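You operate a simulated robot arm through the tools that you are given. There is no shell and no other tool. Be economical: measure what you need, move in short steps, check, and stop when the job is done.

You run a simulated two-armed robot. Do the job below in one go: nothing can be reset, and whatever is moved stays where it is left.

JOB
Pick up the black small box from the back of the set-up bench with one hand, pass it to the other hand and put it on the bottom shelf of the feeder rack. Set down upright: small box.

It is judged by the outcome, as a careful person would: the job done as asked, and still so three seconds after it is handed in. It fails if anything else is knocked over, pushed out of place, dropped, spilled or broken.

ROBOT AND FRAMES
Two 7-joint arms with three-finger grippers on one trunk, on a base that drives. Base frame: it is fixed to the floor where the robot stands at the start and does not move with it; the origin is under the middle of the robot, x ahead of it, y to its left, z up; the surface under the hand at the start is at about z = 880. Lengths are in mm, angles in rad, forces in N, time in s.
The left shoulder is at the start at [82, 126, 1133], the right one opposite. With the tool pointing down near the work surface each hand reaches from about 360 to 860 mm from the robot's upright axis, wherever it stands, measured 20 degrees to its own side. Places, roughly: bottom shelf of the feeder rack [700, 1500, 100]. Payload 2.94 kg a hand.
The TCP of each hand is the grasp point between the finger pads, 30 mm short of the fingertips. In the tool frame z runs along the fingers and y along their closing line. Largest opening 128 mm; the body of the gripper starts 93 mm behind the TCP.
Orientation is that of the tool frame in the base frame, as a unit quaternion [x, y, z, w]. With the fingers straight down and closing along the base's y, the tool's x points along the base's -x, its y along +y and its z along -z.

CONTROLS
- The arms move only by the tool drive_tool. It takes "left_steps", "right_steps" or both (then of equal length, played together; a hand with none holds still); each is a list of rows, each a list of 7 numbers: the shift along the base's x, y, z in mm, then the turn, a rotation vector about the base's x, y, z in degrees, then the gripper command, from -1 (shut) to 1 (fully open), values between in proportion. In form: [[x, y, z, ax, ay, az, claw], ...]. A call has 1 to 10 rows; each row is the pose to reach, as a shift and turn from the pose commanded when the call began. Rows are played at 5 a second. More than 50 mm and 0.15 rad between two rows, or a gripper value outside its range, and nothing of the call is played. A pose out of reach is approached as far as the arm can. The call stops where the force on the tool passes 40 N (or 10 N more than at its start, if that is more) or the arm is blocked; 0.2 s more then pass. Each finger halts on what it meets, pressing with about 34 N; the grip force reading is that of the motor and also rises with nothing between the fingers. The clock runs only during rows and for 0.2 s after the last one: add rows that repeat a pose to give the fingers time. The reply holds the time, the measured pose of the TCP, the force on the tool along the base axes, the opening and the grip force, in the units named above and with some noise, with the torque about the TCP (base axes, N m) and any sound that the robot's microphone picked up.
- Cameras (640 x 400 px; columns grow to the right, rows downward): "scene" is now at [207.6, -4.7, 1326.2]; the picture's right is [0.03, -1.00, 0.00], its down [-0.38, -0.01, -0.93] and it looks along [0.92, 0.03, -0.38] (base axes); focal length 279 px, centre (320, 200). "left" rides on the left gripper at [69, 15, -120] in its tool frame; the picture's right is [-0.22, 0.98, 0.00], its down [-0.82, -0.18, -0.54] and it looks along [-0.53, -0.12, 0.84] (tool axes); focal length 251 px, centre (320, 200). "right" rides on the right gripper at [69, -15, -120] in its tool frame; the picture's right is [0.21, 0.98, 0.00], its down [-0.82, 0.18, -0.54] and it looks along [-0.53, 0.12, 0.84] (tool axes); focal length 251 px, centre (320, 200). There is no depth. A picture from a camera that has moved, and an enlarged one, comes with that camera's place and axes in the base frame and with its lens. The place of the scene camera against the robot may be out by one fixed shift of up to 25 mm in any direction.
- grab_frame(camera): a new picture of that camera. The clock stands still meanwhile.
- slide_trunk(by): slides the trunk up (or, below 0, down) by that many mm; the arms and the scene camera ride with it, the base frame stays. It gives what a move gives, with no picture.
- steer(legs): drives the robot by 1 to 6 legs, each [ahead, left, turn to the left] in mm, mm and rad, along the robot's own axes; the way and the turn of a leg run together, so that a leg with both is an arc; at most 1500 mm and 3.142 rad a leg. The arms and the cameras ride along, it lands a little off, and it stops where it bumps. It gives what a move gives.
- head_to(pan, tilt): turns the head with the scene camera to pan (to the left, within 1.396 rad either way) and tilt (down, from -0.506 to 1.204), counted from straight ahead of the robot. It gives what a move gives.
- enlarge(camera, box): a new picture of the part [left, top, right, bottom] of that camera's present view, enlarged. The clock stands still meanwhile.
- job_done(): hands the job in; it is judged then, once.

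Work in short steps. Places have to be worked out from the pictures, the camera data and where the tool is seen: move nearer, look again, correct. Check each grasp and each placing, and mend what went wrong. You have 120 turns and 108 pictures in all, those below and enlarged ones among them. Open the grippers and draw the arms clear of the work before you hand the job in, unless the task says otherwise; then end with one line.

The tools are called by a JSON object that holds its "name" and its "arguments". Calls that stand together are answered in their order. drive_tool: Moves the arms, as the interface text tells. Its arguments: {"type":"object","properties":{"left_steps":{"type":"array"},"right_steps":{"type":"array"}},"required":[]} The other tools are called the same way: slide_trunk (by) slides the trunk up or down; steer (legs) drives the base; head_to (pan, tilt) turns the head that bears the scene camera; grab_frame (camera) takes a picture; enlarge (camera, box) takes an enlarged picture of a part of a camera's view; job_done () hands the job in.

At the start:

```text
time_s: 0.0
left_tool_pos: [512.1, 217.4, 1142.7]
left_ee_rot: [-0.001, 1.0, 0.0, -0.001]
left_contact_force: [0.7, -0.1, 0.0]
left_ft_torque: [0.04, 0.0, -0.01]
left_finger_gap: 128.2
left_grip_force: 0.0
right_tool_pos: [384.8, -149.6, 1133.8]
right_ee_rot: [0.0, 1.0, 0.0, 0.001]
right_contact_force: [0.0, 0.5, 0.2]
right_ft_torque: [-0.01, -0.04, 0.04]
right_finger_gap: 128.0
right_grip_force: 0.0
trunk travel left (down, up): [-350.0, 197.0]
robot x, y, heading: [-2.3, -0.4, 0.0]
head pan, tilt: [0.035, 0.389]
```

scene: 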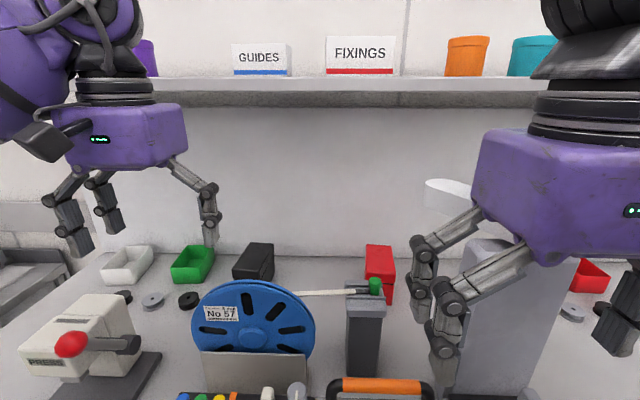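
right: 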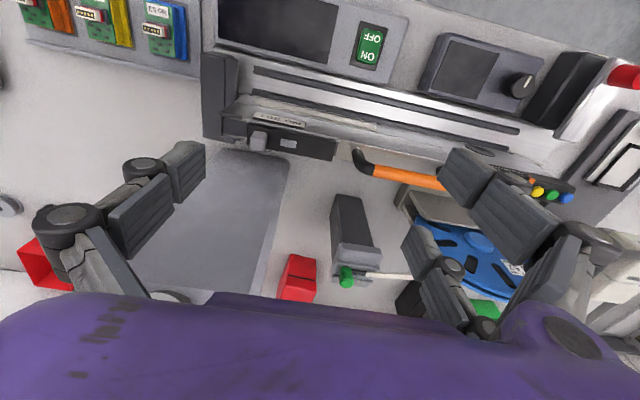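
left: 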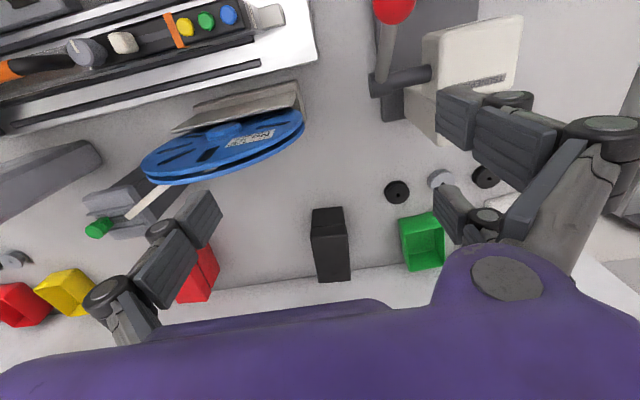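

I'll take a closer look at the black box from the scene and left cameras to locate it.

{"name": "enlarge", "arguments": {"camera": "scene", "box": [160, 200, 400, 350]}}

{"name": "enlarge", "arguments": {"camera": "left", "box": [240, 160, 480, 310]}}

```text
2.67 times, centred on (280, 275) of scene
camera zoom: at [207.6, -4.7, 1326.2], right [0.03, -1.0, 0.0], down [-0.38, -0.01, -0.93], along [0.92, 0.03, -0.38], focal length 745 px, centre (427, 0)
```

zoom: 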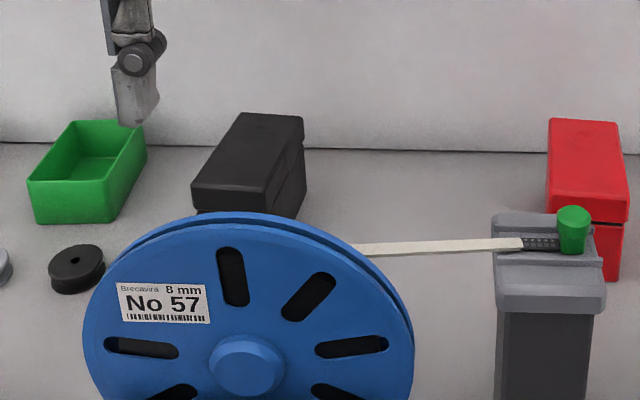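

```text
2.67 times, centred on (360, 235) of left
camera zoom: at [443.2, 232.3, 1261.5], right [0.21, 0.98, 0.0], down [0.82, -0.18, 0.54], along [0.53, -0.12, -0.84], focal length 670 px, centre (213, 107)
```

zoom: 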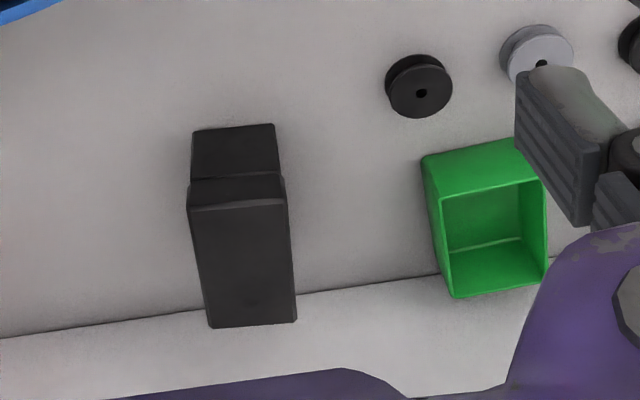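

The box is about 108 x 58 x 82 mm, centred near [754, 184], turned about -5°. Before planning the handover I look at the feeder rack to the left.

{"name": "head_to", "arguments": {"pan": 1.1, "tilt": 0.6}}

{"name": "grab_frame", "arguments": {"camera": "scene"}}

```text
time_s: 1.3
left_tool_pos: [512.9, 217.0, 1142.3]
left_ee_rot: [-0.002, 1.0, 0.0, 0.001]
left_contact_force: [0.2, -0.1, 0.1]
left_ft_torque: [0.04, 0.0, 0.0]
left_finger_gap: 127.9
left_grip_force: 0.1
right_tool_pos: [385.7, -149.3, 1134.1]
right_ee_rot: [0.0, 1.0, 0.0, 0.0]
right_contact_force: [0.3, 0.4, 0.3]
right_ft_torque: [-0.02, 0.04, 0.02]
right_finger_gap: 128.0
right_grip_force: 0.0
trunk travel left (down, up): [-350.0, 197.0]
robot x, y, heading: [2.0, -0.8, 0.002]
head pan, tilt: [1.1, 0.6]
```

```text
102 pictures are left
camera scene: at [155.1, 70.8, 1307.1], right [0.89, -0.45, 0.0], down [-0.26, -0.5, -0.83], along [0.38, 0.73, -0.56], focal length 279 px, centre (320, 200)
```

scene: 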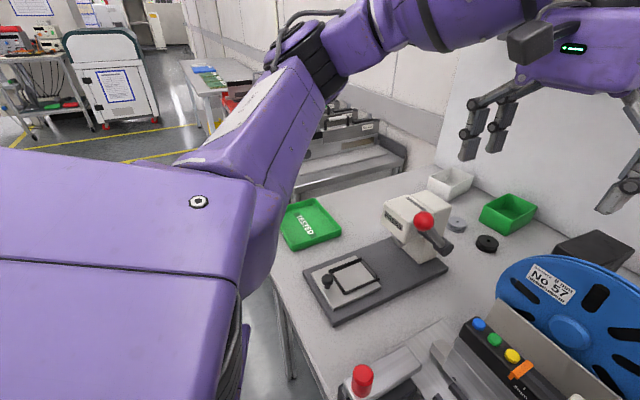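

The rack is at the left along the wall. I'll look at it later; first I move the left hand above the box, keeping high over the reel.

{"name": "drive_tool", "arguments": {"left_steps": [[40, 0, 0, 0, 0, 0, 1], [80, -6, 0, 0, 0, -1, 1], [120, -12, 0, 0, 0, -2, 1], [160, -20, 0, 0, 0, -3, 1], [200, -28, -10, 0, 0, -4, 1], [235, -34, -25, 0, 0, -5, 1], [258, -35, -45, 0, 0, -5, 1], [258, -35, -45, 0, 0, -5, 1]]}}

{"name": "head_to", "arguments": {"pan": 0.15, "tilt": 0.45}}

{"name": "grab_frame", "arguments": {"camera": "left"}}

{"name": "grab_frame", "arguments": {"camera": "scene"}}

```text
time_s: 2.7
left_tool_pos: [710.5, 187.6, 1143.6]
left_ee_rot: [0.045, 0.999, 0.0, 0.005]
left_contact_force: [-110.9, -1.0, -5.2]
left_ft_torque: [0.13, -17.82, -0.01]
left_finger_gap: 128.0
left_grip_force: 0.1
right_tool_pos: [365.5, -145.9, 1140.1]
right_ee_rot: [-0.004, 1.0, 0.0, 0.009]
right_contact_force: [-0.9, -0.4, 0.6]
right_ft_torque: [0.02, -0.03, -0.04]
right_finger_gap: 127.8
right_grip_force: 0.0
trunk travel left (down, up): [-350.0, 197.0]
robot x, y, heading: [-3.2, -4.5, 0.004]
head pan, tilt: [1.1, 0.6]
stopped in row 6 (left hand): the force on the tool passed its limit at 120 N (the readings are from after the stop); the commanded pose is now the measured one
```

```text
time_s: 3.9
left_tool_pos: [710.0, 187.9, 1143.2]
left_ee_rot: [0.044, 0.999, 0.003, 0.005]
left_contact_force: [-130.3, 6.4, 2.8]
left_ft_torque: [-1.02, -21.05, 0.11]
left_finger_gap: 127.9
left_grip_force: 0.1
right_tool_pos: [363.4, -145.6, 1140.0]
right_ee_rot: [-0.002, 1.0, 0.001, 0.01]
right_contact_force: [0.6, -0.1, 1.0]
right_ft_torque: [0.01, 0.02, -0.04]
right_finger_gap: 128.5
right_grip_force: 0.0
trunk travel left (down, up): [-350.0, 197.0]
robot x, y, heading: [0.6, -0.3, 0.001]
head pan, tilt: [0.15, 0.45]
```

```text
101 pictures are left
camera left: at [641.6, 207.7, 1260.9], right [0.3, 0.95, 0.01], down [0.8, -0.25, 0.55], along [0.53, -0.16, -0.84], focal length 251 px, centre (320, 200)
```

left: 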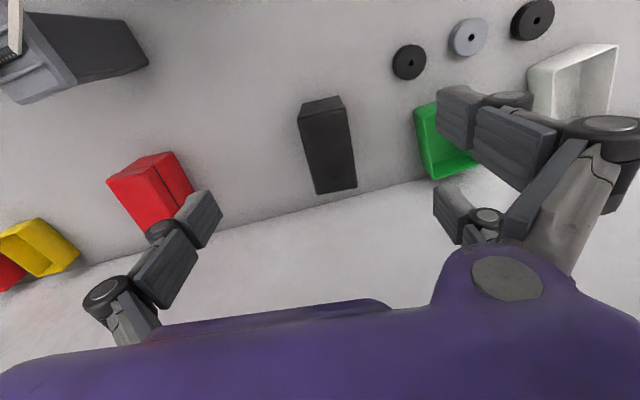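

```text
100 pictures are left
camera scene: at [180.2, 8.1, 1324.4], right [0.15, -0.99, 0.0], down [-0.41, -0.07, -0.91], along [0.9, 0.14, -0.42], focal length 279 px, centre (320, 200)
```

scene: 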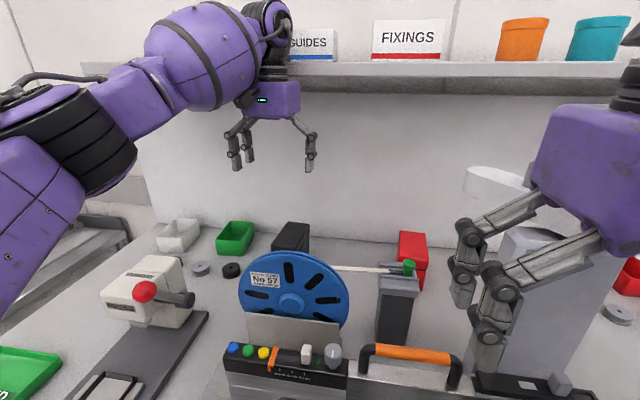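

The left wrist is pressing on the shelf edge. I back off, then go down in front of the shelf with open fingers straddling the box line, so I can slide in beneath the shelf.

{"name": "drive_tool", "arguments": {"left_steps": [[-25, 3, 0, 0, 0, 0, 1], [-40, 4, 0, 0, 0, 0, 1], [-40, 4, -40, 0, 0, 0, 1], [-40, 4, -80, 0, 0, 0, 1], [-40, 4, -120, 0, 0, 0, 1], [-40, 4, -160, 0, 0, 0, 1], [-40, 4, -160, 0, 0, 0, 1]]}}

{"name": "grab_frame", "arguments": {"camera": "left"}}

{"name": "grab_frame", "arguments": {"camera": "scene"}}

```text
time_s: 5.5
left_tool_pos: [693.2, 189.3, 967.9]
left_ee_rot: [0.043, 0.999, 0.001, -0.001]
left_contact_force: [-0.4, 0.7, 0.6]
left_ft_torque: [0.02, 0.01, -0.03]
left_finger_gap: 127.9
left_grip_force: 0.1
right_tool_pos: [384.2, -148.1, 1134.2]
right_ee_rot: [-0.002, 1.0, 0.0, 0.001]
right_contact_force: [-0.2, -0.7, 0.5]
right_ft_torque: [0.0, -0.03, 0.0]
right_finger_gap: 128.0
right_grip_force: 0.1
trunk travel left (down, up): [-350.0, 197.0]
robot x, y, heading: [-6.0, -0.7, 0.001]
head pan, tilt: [0.15, 0.45]
```

```text
99 pictures are left
camera left: at [625.3, 211.0, 1087.0], right [0.3, 0.95, 0.0], down [0.81, -0.25, 0.54], along [0.51, -0.16, -0.84], focal length 251 px, centre (320, 200)
```

left: 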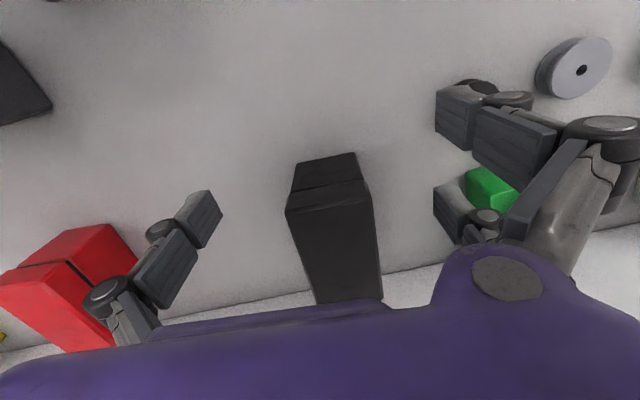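

```text
98 pictures are left
camera scene: at [203.4, 6.6, 1320.7], right [0.15, -0.99, 0.0], down [-0.43, -0.07, -0.9], along [0.89, 0.14, -0.43], focal length 279 px, centre (320, 200)
```

scene: 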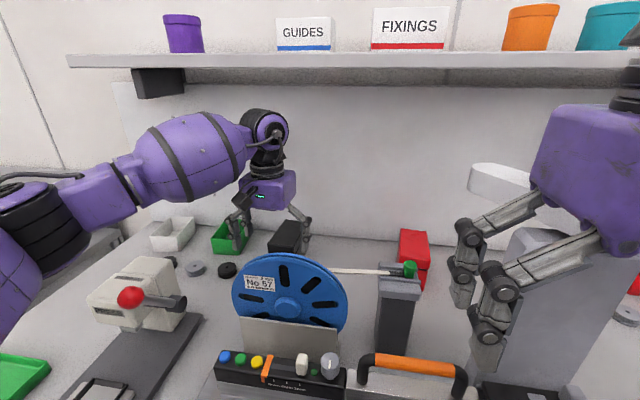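

Clear of the shelf now, with the box nicely between the fingers. I lower to z≈925 and slide in over the box.

{"name": "drive_tool", "arguments": {"left_steps": [[0, 0, -22, 0, 0, 0, 1], [0, 0, -43, 0, 0, 0, 1], [25, -2, -43, 0, 0, 0, 1], [50, -4, -43, 0, 0, 0, 1], [80, -6, -43, 0, 0, 0, 1], [80, -6, -43, 0, 0, 0, 1]]}}

{"name": "grab_frame", "arguments": {"camera": "left"}}

{"name": "grab_frame", "arguments": {"camera": "scene"}}

```text
time_s: 6.9
left_tool_pos: [772.9, 184.6, 925.2]
left_ee_rot: [0.042, 0.999, 0.001, -0.002]
left_contact_force: [0.0, -0.6, -0.7]
left_ft_torque: [-0.01, -0.02, -0.01]
left_finger_gap: 127.9
left_grip_force: 0.0
right_tool_pos: [384.6, -146.4, 1133.9]
right_ee_rot: [-0.002, 1.0, 0.0, 0.001]
right_contact_force: [-0.6, 0.8, -0.2]
right_ft_torque: [-0.06, -0.02, -0.01]
right_finger_gap: 128.0
right_grip_force: 0.2
trunk travel left (down, up): [-350.0, 197.0]
robot x, y, heading: [-5.3, -0.9, 0.003]
head pan, tilt: [0.15, 0.45]
```

```text
97 pictures are left
camera left: at [705.5, 205.5, 1043.9], right [0.3, 0.96, 0.0], down [0.81, -0.25, 0.54], along [0.51, -0.16, -0.84], focal length 251 px, centre (320, 200)
```

left: 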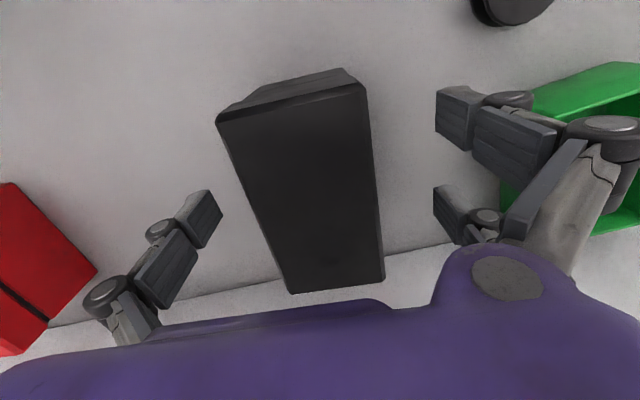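

```text
96 pictures are left
camera scene: at [203.3, 7.5, 1320.7], right [0.15, -0.99, 0.0], down [-0.43, -0.07, -0.9], along [0.89, 0.14, -0.43], focal length 279 px, centre (320, 200)
```

scene: 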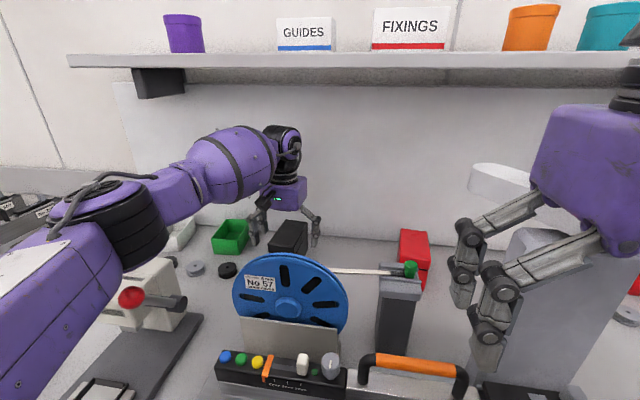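

The hand is over the box with everything clear. I close the left gripper gently in place.

{"name": "drive_tool", "arguments": {"left_steps": [[0, 0, 0, 0, 0, 0, 0.2], [0, 0, 0, 0, 0, 0, -0.3], [0, 0, 0, 0, 0, 0, -1], [0, 0, 0, 0, 0, 0, -1], [0, 0, 0, 0, 0, 0, -1], [0, 0, 0, 0, 0, 0, -1]]}}

{"name": "grab_frame", "arguments": {"camera": "left"}}

{"name": "enlarge", "arguments": {"camera": "scene", "box": [200, 110, 400, 280]}}

```text
time_s: 8.3
left_tool_pos: [772.3, 185.3, 925.6]
left_ee_rot: [0.043, 0.999, 0.001, -0.002]
left_contact_force: [1.0, 0.0, 2.4]
left_ft_torque: [-0.09, 0.0, -0.11]
left_finger_gap: 64.5
left_grip_force: 33.9
right_tool_pos: [383.5, -147.9, 1134.6]
right_ee_rot: [-0.002, 1.0, 0.0, 0.001]
right_contact_force: [-1.0, -0.1, 0.7]
right_ft_torque: [-0.01, 0.01, 0.03]
right_finger_gap: 127.8
right_grip_force: 0.1
trunk travel left (down, up): [-350.0, 197.0]
robot x, y, heading: [-1.5, 1.3, -0.001]
head pan, tilt: [0.15, 0.45]
```

```text
95 pictures are left
camera left: at [705.5, 204.7, 1044.1], right [0.3, 0.96, 0.0], down [0.81, -0.25, 0.54], along [0.51, -0.16, -0.84], focal length 251 px, centre (320, 200)
```

left: 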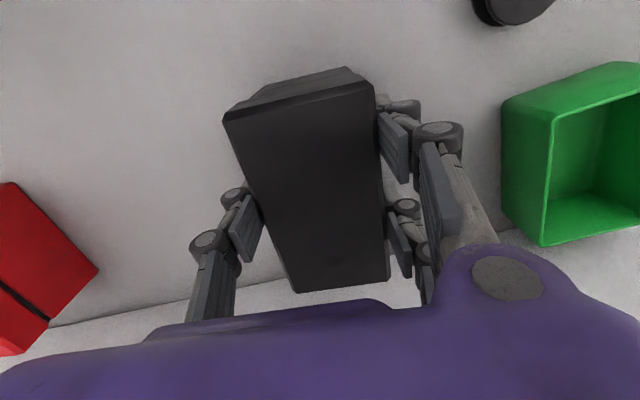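

```text
2.35 times, centred on (300, 195) of scene
camera zoom: at [203.5, 6.8, 1320.7], right [0.15, -0.99, 0.0], down [-0.43, -0.07, -0.9], along [0.89, 0.14, -0.43], focal length 657 px, centre (367, 212)
```

zoom: 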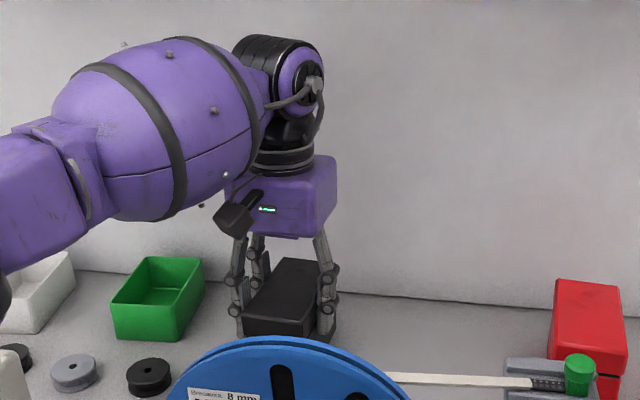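

Grasped (gap 64.5, grip 34 N). I lift 35 mm, staying under the shelf, and pull straight back out.

{"name": "drive_tool", "arguments": {"left_steps": [[0, 0, 18, 0, 0, 0, -1], [0, 0, 36, 0, 0, 0, -1], [-25, 2, 36, 0, 0, 0, -1], [-60, 3, 36, 0, 0, 0, -1], [-95, 5, 36, 0, 0, 0, -1], [-95, 5, 36, 0, 0, 0, -1]]}}

{"name": "grab_frame", "arguments": {"camera": "scene"}}

{"name": "grab_frame", "arguments": {"camera": "left"}}

```text
time_s: 9.7
left_tool_pos: [677.2, 188.9, 960.4]
left_ee_rot: [0.042, 0.999, 0.001, -0.003]
left_contact_force: [-0.4, 0.1, -2.6]
left_ft_torque: [0.0, 0.06, 0.02]
left_finger_gap: 64.5
left_grip_force: 34.0
right_tool_pos: [384.7, -148.9, 1133.4]
right_ee_rot: [-0.003, 1.0, 0.0, 0.0]
right_contact_force: [-0.6, -1.0, -0.6]
right_ft_torque: [0.04, -0.02, -0.01]
right_finger_gap: 127.8
right_grip_force: 0.0
trunk travel left (down, up): [-350.0, 197.0]
robot x, y, heading: [-1.8, 0.9, 0.002]
head pan, tilt: [0.15, 0.45]
```

```text
93 pictures are left
camera scene: at [204.7, 6.5, 1320.5], right [0.15, -0.99, 0.0], down [-0.43, -0.07, -0.9], along [0.89, 0.14, -0.44], focal length 279 px, centre (320, 200)
```

scene: 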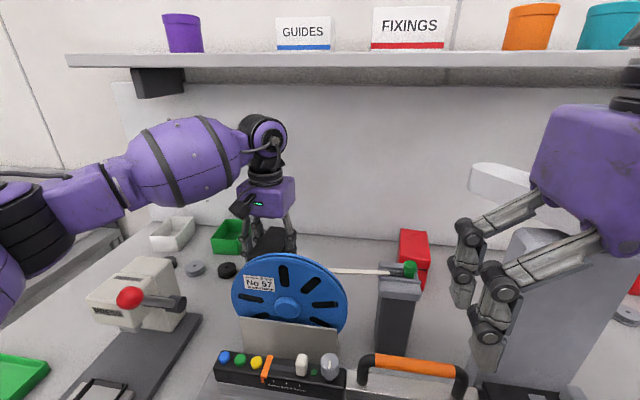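

```text
92 pictures are left
camera left: at [610.4, 209.2, 1079.0], right [0.3, 0.96, 0.0], down [0.81, -0.25, 0.54], along [0.51, -0.16, -0.84], focal length 251 px, centre (320, 200)
```

left: 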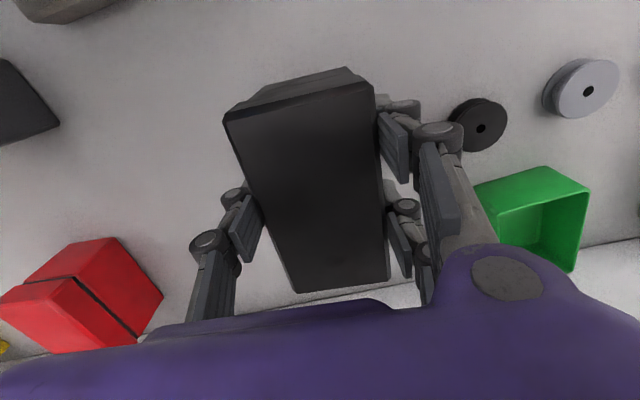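

The box is firmly held and light (~0.26 kg). I raise it straight up in front of the shelf, then bring it back above the reel.

{"name": "drive_tool", "arguments": {"left_steps": [[-15, 0, 20, 0, 0, 0, -1], [-20, 0, 60, 0, 0, 0, -1], [-20, 0, 105, 0, 0, 0, -1], [-20, 0, 150, 0, 0, 0, -1], [-25, 0, 195, 0, 0, 0, -1], [-40, 0, 235, 0, 0, 0, -1], [-75, 0, 240, 0, 0, 0, -1], [-115, 0, 240, 0, 0, 0, -1], [-150, 0, 240, 0, 0, 0, -1], [-150, 0, 240, 0, 0, 0, -1]]}}

{"name": "grab_frame", "arguments": {"camera": "scene"}}

```text
time_s: 11.9
left_tool_pos: [530.0, 187.7, 1200.4]
left_ee_rot: [0.042, 0.999, 0.0, -0.002]
left_contact_force: [-0.5, 0.4, -2.6]
left_ft_torque: [0.03, 0.02, -0.02]
left_finger_gap: 64.5
left_grip_force: 34.0
right_tool_pos: [384.8, -147.2, 1134.0]
right_ee_rot: [-0.001, 1.0, 0.0, 0.0]
right_contact_force: [0.2, 0.3, -0.2]
right_ft_torque: [-0.01, 0.02, -0.01]
right_finger_gap: 127.7
right_grip_force: 0.1
trunk travel left (down, up): [-350.0, 197.0]
robot x, y, heading: [-4.5, 2.6, 0.003]
head pan, tilt: [0.15, 0.45]
```

```text
91 pictures are left
camera scene: at [204.7, 6.8, 1320.4], right [0.15, -0.99, 0.0], down [-0.43, -0.07, -0.9], along [0.89, 0.14, -0.44], focal length 279 px, centre (320, 200)
```

scene: 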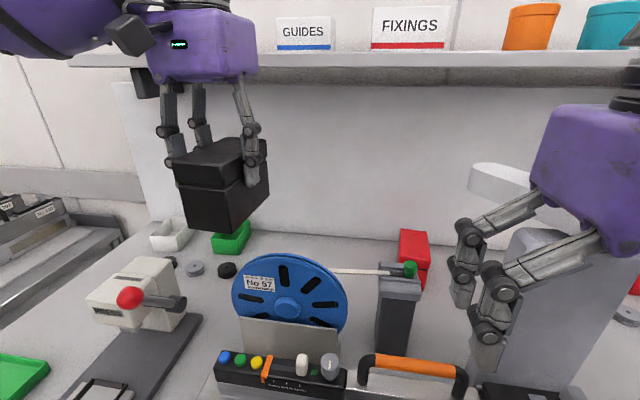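

Box is clear of everything. I back the base away from the bench and look toward the rack.

{"name": "steer", "arguments": {"legs": [[-350, 0, 0]]}}

{"name": "head_to", "arguments": {"pan": 0.9, "tilt": 0.45}}

{"name": "grab_frame", "arguments": {"camera": "scene"}}

```text
time_s: 14.2
left_tool_pos: [181.7, 187.2, 1200.8]
left_ee_rot: [0.042, 0.999, 0.0, -0.003]
left_contact_force: [0.8, 0.4, -2.4]
left_ft_torque: [0.02, 0.02, 0.01]
left_finger_gap: 64.8
left_grip_force: 33.8
right_tool_pos: [36.2, -147.3, 1134.1]
right_ee_rot: [-0.001, 1.0, 0.0, 0.001]
right_contact_force: [-0.5, 1.5, 0.0]
right_ft_torque: [-0.01, 0.01, 0.0]
right_finger_gap: 128.0
right_grip_force: 0.1
trunk travel left (down, up): [-350.0, 197.0]
robot x, y, heading: [-350.9, 0.4, 0.003]
head pan, tilt: [0.15, 0.45]
```

```text
time_s: 15.3
left_tool_pos: [181.2, 186.6, 1200.4]
left_ee_rot: [0.041, 0.999, 0.0, -0.003]
left_contact_force: [0.2, -0.4, -2.8]
left_ft_torque: [0.0, -0.01, -0.03]
left_finger_gap: 64.7
left_grip_force: 34.4
right_tool_pos: [36.5, -147.7, 1134.6]
right_ee_rot: [-0.002, 1.0, 0.0, 0.001]
right_contact_force: [-0.3, -0.5, 0.2]
right_ft_torque: [-0.02, 0.0, 0.02]
right_finger_gap: 128.3
right_grip_force: 0.1
trunk travel left (down, up): [-350.0, 197.0]
robot x, y, heading: [-352.0, -1.0, 0.004]
head pan, tilt: [0.901, 0.45]
```

```text
90 pictures are left
camera scene: at [-177.0, 63.7, 1320.6], right [0.79, -0.62, 0.0], down [-0.27, -0.34, -0.9], along [0.56, 0.71, -0.44], focal length 279 px, centre (320, 200)
```

scene: 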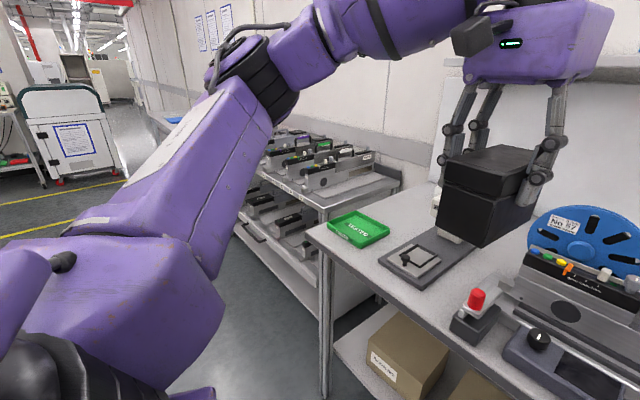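

The rack stands against the wall just past the bench, open toward the robot, with its bottom shelf apparently free. I drive left to face it and get a better view.

{"name": "steer", "arguments": {"legs": [[-250, 0, 0], [0, 1350, 0]]}}

{"name": "head_to", "arguments": {"pan": 0.0, "tilt": 0.6}}

{"name": "grab_frame", "arguments": {"camera": "scene"}}

```text
time_s: 28.8
left_tool_pos: [-75.1, 1544.9, 1202.5]
left_ee_rot: [0.041, 0.999, 0.001, -0.002]
left_contact_force: [0.2, -0.8, -3.3]
left_ft_torque: [-0.01, 0.03, -0.02]
left_finger_gap: 64.5
left_grip_force: 33.4
right_tool_pos: [-220.1, 1207.9, 1133.8]
right_ee_rot: [-0.003, 1.0, 0.0, 0.0]
right_contact_force: [-0.3, -1.1, -0.8]
right_ft_torque: [-0.01, -0.03, -0.02]
right_finger_gap: 128.0
right_grip_force: 0.1
trunk travel left (down, up): [-350.0, 197.0]
robot x, y, heading: [-607.2, 1354.5, 0.004]
head pan, tilt: [0.901, 0.45]
```

```text
time_s: 30.0
left_tool_pos: [-76.2, 1544.5, 1200.8]
left_ee_rot: [0.041, 0.999, 0.001, -0.003]
left_contact_force: [-0.5, 0.0, -3.3]
left_ft_torque: [0.01, 0.0, 0.02]
left_finger_gap: 64.7
left_grip_force: 34.0
right_tool_pos: [-220.9, 1207.4, 1133.9]
right_ee_rot: [-0.003, 1.0, 0.0, 0.001]
right_contact_force: [0.4, -0.4, 0.1]
right_ft_torque: [-0.02, 0.01, 0.01]
right_finger_gap: 128.0
right_grip_force: 0.0
trunk travel left (down, up): [-350.0, 197.0]
robot x, y, heading: [-604.0, 1354.8, 0.001]
head pan, tilt: [0.0, 0.6]
```

```text
89 pictures are left
camera scene: at [-403.2, 1348.4, 1307.0], right [0.01, -1.0, 0.0], down [-0.56, 0.0, -0.83], along [0.83, 0.01, -0.56], focal length 279 px, centre (320, 200)
```

scene: 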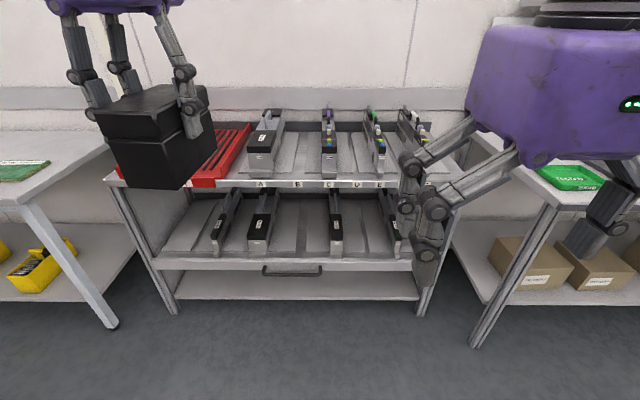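

The rack's bottom shelf is an open gap of about 200 mm (z≈100 to 300), front edge x≈495, empty. I'll do the handover here in open space: the left hand brings the box in front, and the right hand pitches forward.

{"name": "drive_tool", "arguments": {"left_steps": [[22, -24, -20, 0, 0, 1, -1], [44, -48, -40, 0, 0, 2, -1], [66, -72, -60, 0, 0, 3, -1], [88, -96, -80, 0, 0, 4, -1], [110, -120, -100, 0, 0, 5, -1], [132, -145, -120, 0, 0, 5, -1], [152, -170, -140, 0, 0, 5, -1], [152, -170, -140, 0, 0, 5, -1]], "right_steps": [[5, 0, 0, 0, -8, 0, 1], [10, 0, 0, 0, -16, 0, 1], [15, 0, 0, 0, -24, 0, 1], [20, 0, 0, 0, -32, 0, 1], [25, 0, 0, 0, -40, 0, 1], [30, 0, 0, 0, -48, 0, 1], [40, 0, 0, 0, -55, 0, 1], [40, 0, 0, 0, -55, 0, 1]]}}

{"name": "grab_frame", "arguments": {"camera": "scene"}}

{"name": "grab_frame", "arguments": {"camera": "right"}}

```text
time_s: 31.8
left_tool_pos: [74.2, 1377.7, 1061.8]
left_ee_rot: [-0.004, 1.0, 0.0, -0.001]
left_contact_force: [-1.2, -1.1, -2.2]
left_ft_torque: [-0.01, -0.03, 0.01]
left_finger_gap: 64.7
left_grip_force: 34.4
right_tool_pos: [-98.2, 1219.1, 1175.8]
right_ee_rot: [-0.019, 0.902, 0.024, 0.431]
right_contact_force: [-1.6, -0.1, -0.2]
right_ft_torque: [0.01, -0.03, -0.03]
right_finger_gap: 128.0
right_grip_force: 0.1
right hand out of reach, approached as far as the arm can: row 4, 5, 6, 7, 8
trunk travel left (down, up): [-350.0, 197.0]
robot x, y, heading: [-604.2, 1356.4, 0.002]
head pan, tilt: [0.0, 0.6]
```

```text
88 pictures are left
camera scene: at [-405.2, 1350.0, 1307.5], right [0.01, -1.0, 0.0], down [-0.56, -0.01, -0.83], along [0.83, 0.01, -0.56], focal length 279 px, centre (320, 200)
```

scene: 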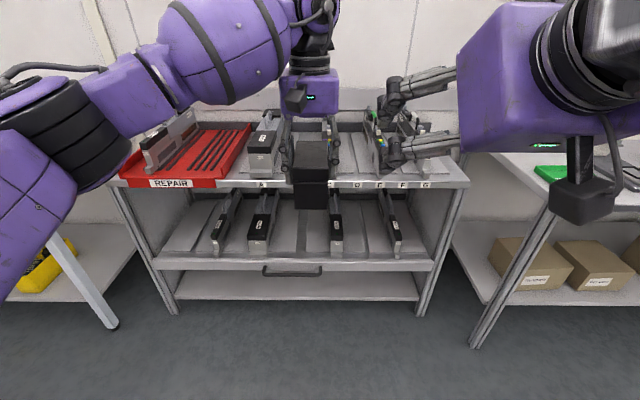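

```text
87 pictures are left
camera right: at [-234.2, 1194.8, 1196.8], right [-0.19, 0.97, -0.14], down [0.09, 0.16, 0.98], along [0.98, 0.17, -0.11], focal length 251 px, centre (320, 200)
```

right: 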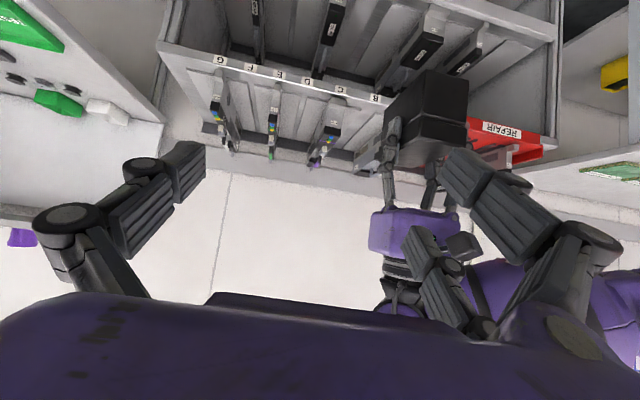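

The right arm was folded too close; I move it forward and down to a comfortable place while holding its pitch.

{"name": "drive_tool", "arguments": {"right_steps": [[30, 0, -25, 0, 0, 0, 1], [60, 0, -50, 0, 0, 0, 1], [60, 0, -50, 0, 0, 0, 1]]}}

```text
time_s: 32.6
left_tool_pos: [75.8, 1375.8, 1060.8]
left_ee_rot: [-0.003, 1.0, 0.001, -0.002]
left_contact_force: [-0.3, -0.1, -3.1]
left_ft_torque: [-0.03, 0.05, -0.01]
left_finger_gap: 64.7
left_grip_force: 34.3
right_tool_pos: [-36.8, 1215.7, 1124.9]
right_ee_rot: [-0.017, 0.902, 0.025, 0.43]
right_contact_force: [-0.3, 0.5, 0.3]
right_ft_torque: [-0.01, -0.03, 0.0]
right_finger_gap: 127.7
right_grip_force: 0.0
trunk travel left (down, up): [-350.0, 197.0]
robot x, y, heading: [-606.0, 1351.3, 0.006]
head pan, tilt: [0.0, 0.6]
```

To keep clear of the left fingers I'll use a flatter pitch (~12°) and bring the right hand up from below around the near end of the box. First: rotate and lower on the right side.

{"name": "drive_tool", "arguments": {"right_steps": [[7, -4, -35, -0.2, -5.4, -0.7, 1], [14, -6, -70, -0.4, -10.8, -1.3, 1], [21, -6, -105, -0.5, -16.2, -2, 1], [28, -6, -140, -0.7, -21.6, -2.6, 1], [35, -6, -178, -0.9, -27, -3.3, 1], [35, -6, -178, -0.9, -27, -3.3, 1]]}}

{"name": "grab_frame", "arguments": {"camera": "right"}}

{"name": "grab_frame", "arguments": {"camera": "scene"}}

```text
time_s: 34.0
left_tool_pos: [75.2, 1375.8, 1059.7]
left_ee_rot: [-0.002, 1.0, 0.0, -0.003]
left_contact_force: [-0.1, -0.1, -3.4]
left_ft_torque: [-0.02, 0.0, 0.01]
left_finger_gap: 64.4
left_grip_force: 34.4
right_tool_pos: [-2.7, 1222.4, 1024.8]
right_ee_rot: [-0.021, 0.828, 0.014, 0.56]
right_contact_force: [-0.6, 0.0, -0.7]
right_ft_torque: [-0.01, 0.03, 0.0]
right_finger_gap: 128.2
right_grip_force: 0.0
right hand out of reach, approached as far as the arm can: row 2, 3, 4, 5, 6
trunk travel left (down, up): [-350.0, 197.0]
robot x, y, heading: [-602.0, 1352.1, 0.005]
head pan, tilt: [0.0, 0.6]
```

```text
86 pictures are left
camera right: at [-139.4, 1199.7, 1005.1], right [-0.13, 0.97, -0.2], down [-0.2, 0.17, 0.96], along [0.97, 0.17, 0.18], focal length 251 px, centre (320, 200)
```

right: 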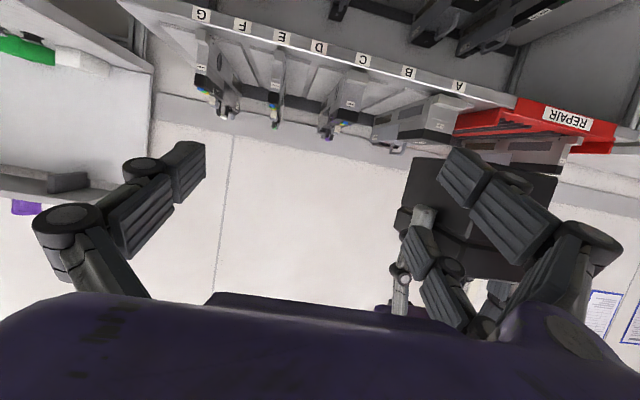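

```text
85 pictures are left
camera scene: at [-403.2, 1347.9, 1307.0], right [0.01, -1.0, 0.0], down [-0.57, 0.0, -0.82], along [0.82, 0.01, -0.57], focal length 279 px, centre (320, 200)
```

scene: 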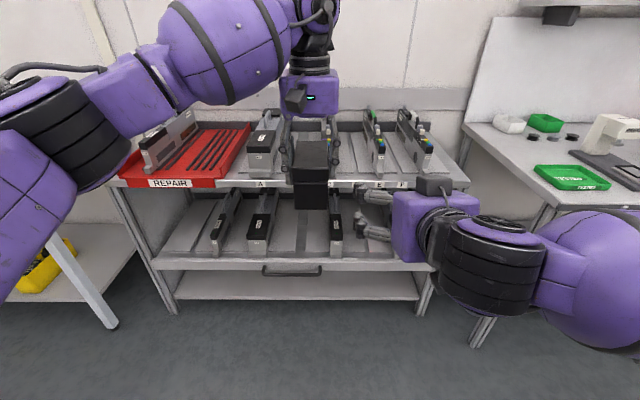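

Right hand reached 22° pitch. I zoom in to check the right hand's geometry before moving under the box.

{"name": "enlarge", "arguments": {"camera": "scene", "box": [260, 120, 520, 290]}}

```text
2.35 times, centred on (390, 205) of scene
camera zoom: at [-403.2, 1347.9, 1307.0], right [0.01, -1.0, 0.0], down [-0.57, 0.0, -0.82], along [0.82, 0.01, -0.57], focal length 657 px, centre (155, 188)
```

zoom: 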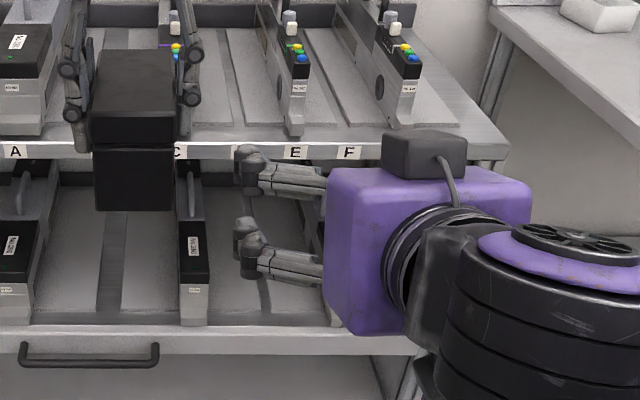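

The right arm is too folded here, so I shift the handover spot 100 mm further out and 60 mm lower; both hands move together.

{"name": "drive_tool", "arguments": {"left_steps": [[25, 0, -15, 0, 0, 0, -1], [50, 0, -30, 0, 0, 0, -1], [75, 0, -45, 0, 0, 0, -1], [100, 0, -60, 0, 0, 0, -1], [100, 0, -60, 0, 0, 0, -1]], "right_steps": [[25, -5, -35, 0, 0, 0, 1], [50, -10, -70, 0, 0, 0, 1], [75, -10, -105, 0, 0, 0, 1], [100, -10, -140, 0, 0, 0, 1], [100, -10, -140, 0, 0, 0, 1]]}}

```text
time_s: 35.2
left_tool_pos: [176.8, 1373.8, 1000.5]
left_ee_rot: [-0.003, 1.0, 0.001, -0.001]
left_contact_force: [-0.4, -0.7, -2.3]
left_ft_torque: [0.0, 0.01, 0.0]
left_finger_gap: 64.3
left_grip_force: 33.9
right_tool_pos: [45.2, 1173.6, 997.5]
right_ee_rot: [-0.029, 0.83, 0.023, 0.556]
right_contact_force: [-1.0, 0.7, -0.7]
right_ft_torque: [-0.03, -0.03, 0.01]
right_finger_gap: 128.0
right_grip_force: 0.0
right hand out of reach, approached as far as the arm can: row 1, 2, 3, 4, 5
trunk travel left (down, up): [-350.0, 197.0]
robot x, y, heading: [-605.7, 1354.5, 0.007]
head pan, tilt: [0.0, 0.6]
```

The right arm hits a limit going down; I test moving it straight forward at its present height and level.

{"name": "drive_tool", "arguments": {"right_steps": [[30, 10, 0, 1, 0, -1, 1], [60, 20, 0, 2, 0, -2, 1], [60, 20, -25, 2, 0, -2, 1], [60, 20, -50, 2, 0, -2, 1]]}}

{"name": "grab_frame", "arguments": {"camera": "scene"}}

```text
time_s: 36.2
left_tool_pos: [177.3, 1374.4, 1000.2]
left_ee_rot: [-0.003, 1.0, 0.001, -0.003]
left_contact_force: [0.0, 0.4, -2.9]
left_ft_torque: [-0.03, 0.03, -0.01]
left_finger_gap: 64.7
left_grip_force: 33.8
right_tool_pos: [105.4, 1173.8, 998.3]
right_ee_rot: [0.003, 0.83, 0.019, 0.558]
right_contact_force: [0.0, 0.1, -0.8]
right_ft_torque: [-0.02, 0.06, -0.02]
right_finger_gap: 128.1
right_grip_force: 0.1
right hand out of reach, approached as far as the arm can: row 1, 2, 3, 4
trunk travel left (down, up): [-350.0, 197.0]
robot x, y, heading: [-610.7, 1353.4, 0.008]
head pan, tilt: [0.0, 0.6]
```

```text
83 pictures are left
camera scene: at [-402.8, 1348.4, 1306.9], right [0.01, -1.0, 0.0], down [-0.57, 0.0, -0.82], along [0.82, 0.01, -0.57], focal length 279 px, centre (320, 200)
```

scene: 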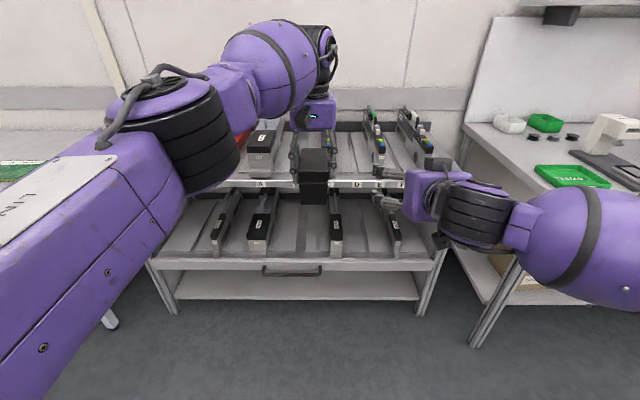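

The wrist limit comes from the hand pointing straight ahead while the forearm comes from the right. I'll yaw both hands 45° to the left (box too), so the right hand can point diagonally inward.

{"name": "drive_tool", "arguments": {"left_steps": [[0, 0, 0, 0, 0, 7.5, -1], [0, 0, 0, 0, 0, 15, -1], [0, 0, 0, 0, 0, 22.5, -1], [0, 0, 0, 0, 0, 30, -1], [0, 0, 0, 0, 0, 37.5, -1], [0, 0, 0, 0, 0, 45, -1], [0, 0, 0, 0, 0, 45, -1]], "right_steps": [[-5, -8, 0, 0, 0, 7.5, 1], [-10, -16, 0, 0, 0, 15, 1], [-15, -24, 0, 0, 0, 22.5, 1], [-20, -32, 0, 0, 0, 30, 1], [-25, -40, 0, 0, 0, 37.5, 1], [-30, -45, 0, 0, 0, 45, 1], [-30, -45, 0, 0, 0, 45, 1]]}}

{"name": "grab_frame", "arguments": {"camera": "scene"}}

```text
time_s: 37.8
left_tool_pos: [174.7, 1372.4, 1002.1]
left_ee_rot: [-0.385, 0.923, -0.001, -0.002]
left_contact_force: [0.0, -0.3, -2.2]
left_ft_torque: [-0.01, -0.03, 0.02]
left_finger_gap: 64.7
left_grip_force: 34.2
right_tool_pos: [72.2, 1128.4, 999.1]
right_ee_rot: [-0.315, 0.766, 0.231, 0.51]
right_contact_force: [-1.0, -0.3, -1.4]
right_ft_torque: [0.09, -0.11, -0.02]
right_finger_gap: 127.8
right_grip_force: 0.2
right hand out of reach, approached as far as the arm can: row 5, 6
trunk travel left (down, up): [-350.0, 197.0]
robot x, y, heading: [-607.2, 1357.4, 0.005]
head pan, tilt: [0.0, 0.6]
```

```text
82 pictures are left
camera scene: at [-404.3, 1347.6, 1307.4], right [0.01, -1.0, 0.0], down [-0.56, 0.0, -0.83], along [0.83, 0.01, -0.56], focal length 279 px, centre (320, 200)
```

scene: 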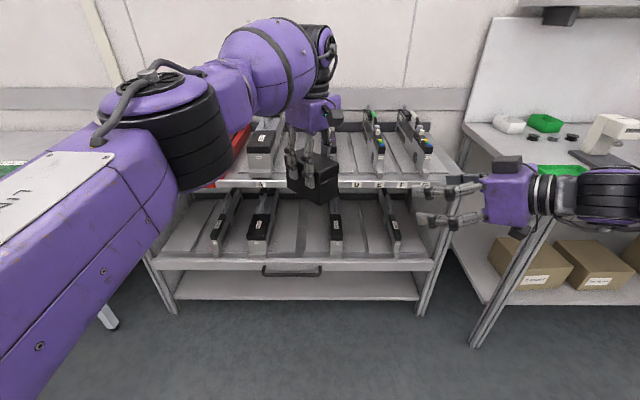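

The right hand now points diagonally inward (yaw 46°, pitch 22°) toward the box's free end. I flatten its pitch to ~12° and line it up about 90 mm short of the box.

{"name": "drive_tool", "arguments": {"right_steps": [[-8, 28, 0, 1.2, -2.1, 0, 1], [-16, 56, 0, 2.4, -4.2, 0, 1], [-24, 84, -2, 4, -5.8, 0, 1], [-29, 111, -3, 5.8, -8.2, 0, 1], [-29, 111, -3, 5.8, -8.2, 0, 1]]}}

{"name": "grab_frame", "arguments": {"camera": "right"}}

{"name": "enlarge", "arguments": {"camera": "scene", "box": [240, 80, 560, 280]}}

```text
time_s: 39.0
left_tool_pos: [176.1, 1374.9, 1000.7]
left_ee_rot: [-0.385, 0.923, 0.0, -0.002]
left_contact_force: [0.6, 1.2, -2.8]
left_ft_torque: [-0.03, 0.05, 0.01]
left_finger_gap: 64.4
left_grip_force: 33.8
right_tool_pos: [45.7, 1239.7, 994.6]
right_ee_rot: [-0.304, 0.715, 0.247, 0.579]
right_contact_force: [-1.3, -1.5, -0.4]
right_ft_torque: [0.0, -0.02, 0.0]
right_finger_gap: 127.8
right_grip_force: 0.0
trunk travel left (down, up): [-350.0, 197.0]
robot x, y, heading: [-599.3, 1353.9, 0.005]
head pan, tilt: [0.0, 0.6]
```

```text
81 pictures are left
camera right: at [-35.1, 1134.3, 952.8], right [-0.73, 0.65, -0.21], down [-0.38, -0.13, 0.92], along [0.56, 0.75, 0.34], focal length 251 px, centre (320, 200)
```

right: 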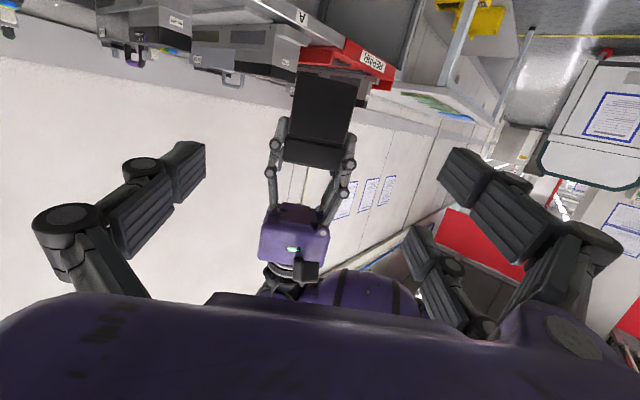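

```text
2.00 times, centred on (400, 180) of scene
camera zoom: at [-403.1, 1348.7, 1307.0], right [0.01, -1.0, 0.0], down [-0.57, 0.0, -0.82], along [0.82, 0.01, -0.57], focal length 559 px, centre (160, 240)
```

zoom: 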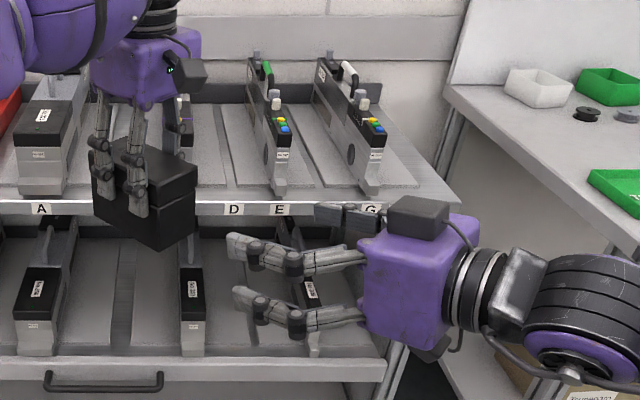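

Well aligned with the box's near end (pitch 12°, column centred). I advance 75 mm along the axis and check.

{"name": "drive_tool", "arguments": {"right_steps": [[17, 18, 0, 0, 0, 0, 1], [34, 36, 1, 0, 0, 0, 1], [51, 54, 1, 0, 0, 0, 1], [51, 54, 1, 0, 0, 0, 1]]}}

{"name": "grab_frame", "arguments": {"camera": "right"}}

{"name": "enlarge", "arguments": {"camera": "scene", "box": [240, 120, 440, 245]}}

{"name": "grab_frame", "arguments": {"camera": "left"}}

```text
time_s: 40.0
left_tool_pos: [176.8, 1374.3, 1001.5]
left_ee_rot: [-0.386, 0.922, 0.0, -0.003]
left_contact_force: [-0.1, 0.3, -3.1]
left_ft_torque: [0.03, -0.02, -0.02]
left_finger_gap: 64.4
left_grip_force: 33.7
right_tool_pos: [95.4, 1292.7, 995.3]
right_ee_rot: [-0.303, 0.716, 0.246, 0.579]
right_contact_force: [0.2, 0.4, 0.3]
right_ft_torque: [-0.01, 0.02, -0.03]
right_finger_gap: 128.2
right_grip_force: 0.0
trunk travel left (down, up): [-350.0, 197.0]
robot x, y, heading: [-605.2, 1354.7, 0.005]
head pan, tilt: [0.0, 0.6]
```

```text
79 pictures are left
camera right: at [15.3, 1187.6, 953.3], right [-0.73, 0.65, -0.21], down [-0.38, -0.13, 0.92], along [0.56, 0.75, 0.34], focal length 251 px, centre (320, 200)
```

right: 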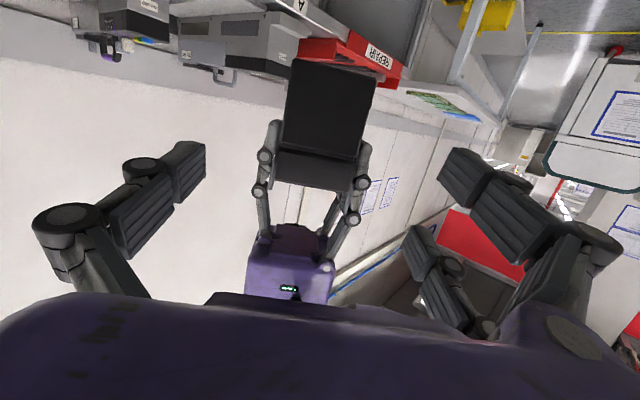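

```text
3.20 times, centred on (340, 182) of scene
camera zoom: at [-403.5, 1347.9, 1307.1], right [0.01, -1.0, 0.0], down [-0.56, 0.0, -0.83], along [0.83, 0.01, -0.56], focal length 894 px, centre (256, 256)
```

zoom: 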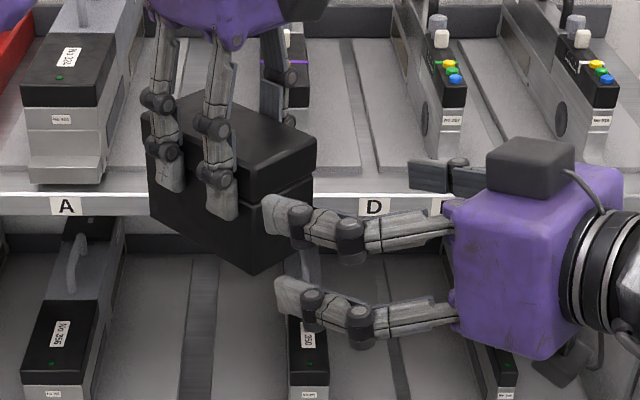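

```text
77 pictures are left
camera left: at [116.5, 1335.8, 1120.0], right [-0.54, 0.84, 0.0], down [0.71, 0.46, 0.54], along [0.45, 0.29, -0.84], focal length 251 px, centre (320, 200)
```

left: 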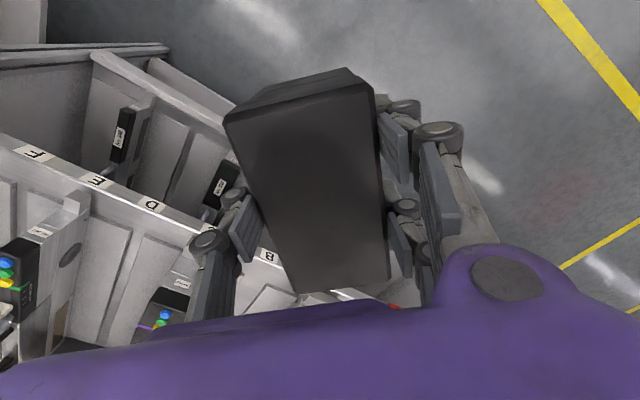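

From the left view I now judge the box's near face only ~54 mm from the left TCP. I advance 57 mm more so the fingertips overlap the near end by ~25 mm, checking contact.

{"name": "drive_tool", "arguments": {"right_steps": [[14, 14, 0, 0, 0, 0, 1], [28, 28, 1, 0, 0, 0, 1], [40, 40, 1, 0, 0, 0, 1], [40, 40, 1, 0, 0, 0, 1]]}}

{"name": "grab_frame", "arguments": {"camera": "right"}}

{"name": "enlarge", "arguments": {"camera": "scene", "box": [240, 120, 440, 245]}}

{"name": "grab_frame", "arguments": {"camera": "left"}}

```text
time_s: 41.0
left_tool_pos: [175.3, 1372.7, 1000.5]
left_ee_rot: [-0.385, 0.923, 0.0, -0.003]
left_contact_force: [0.1, -0.5, -3.6]
left_ft_torque: [-0.02, -0.01, -0.04]
left_finger_gap: 64.5
left_grip_force: 34.0
right_tool_pos: [135.8, 1333.0, 997.2]
right_ee_rot: [-0.304, 0.715, 0.247, 0.579]
right_contact_force: [-0.9, 0.1, -0.5]
right_ft_torque: [0.0, -0.02, 0.0]
right_finger_gap: 128.1
right_grip_force: 0.1
trunk travel left (down, up): [-350.0, 197.0]
robot x, y, heading: [-609.0, 1353.5, 0.009]
head pan, tilt: [0.0, 0.6]
```

```text
76 pictures are left
camera right: at [55.6, 1227.9, 954.5], right [-0.73, 0.65, -0.21], down [-0.38, -0.13, 0.92], along [0.56, 0.75, 0.34], focal length 251 px, centre (320, 200)
```

right: 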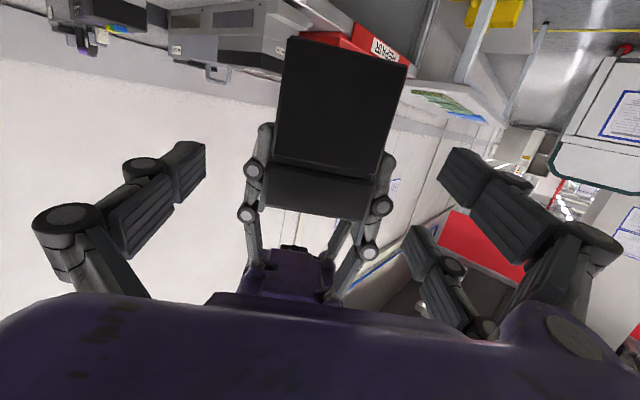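

```text
3.20 times, centred on (340, 182) of scene
camera zoom: at [-403.4, 1348.0, 1307.0], right [0.01, -1.0, 0.0], down [-0.56, 0.0, -0.83], along [0.83, 0.01, -0.56], focal length 894 px, centre (256, 256)
```

zoom: 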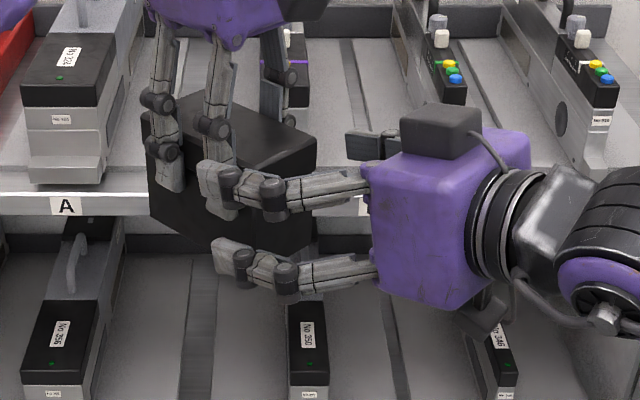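

```text
74 pictures are left
camera left: at [116.6, 1335.9, 1119.9], right [-0.54, 0.84, 0.0], down [0.71, 0.46, 0.54], along [0.45, 0.29, -0.84], focal length 251 px, centre (320, 200)
```

left: 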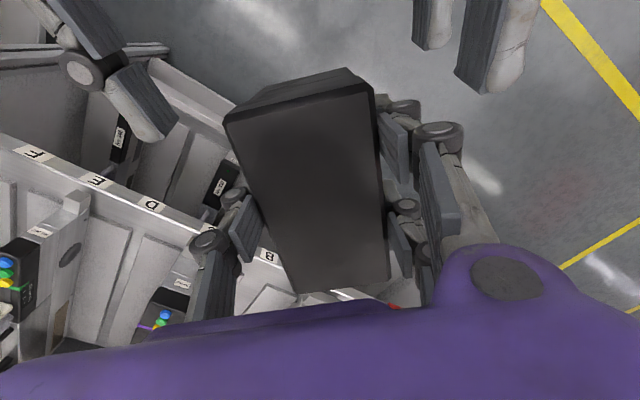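

Fingers straddle the near end with no contact. I close the right gripper gradually and compare gaps and forces.

{"name": "drive_tool", "arguments": {"right_steps": [[40, 40, 1, 0, 0, 0, 0.5], [40, 40, 1, 0, 0, 0, 0.2], [40, 40, 1, 0, 0, 0, 0.08], [40, 40, 1, 0, 0, 0, 0.03]]}}

```text
refused: row 1 steps farther than a row can; nothing moved
```

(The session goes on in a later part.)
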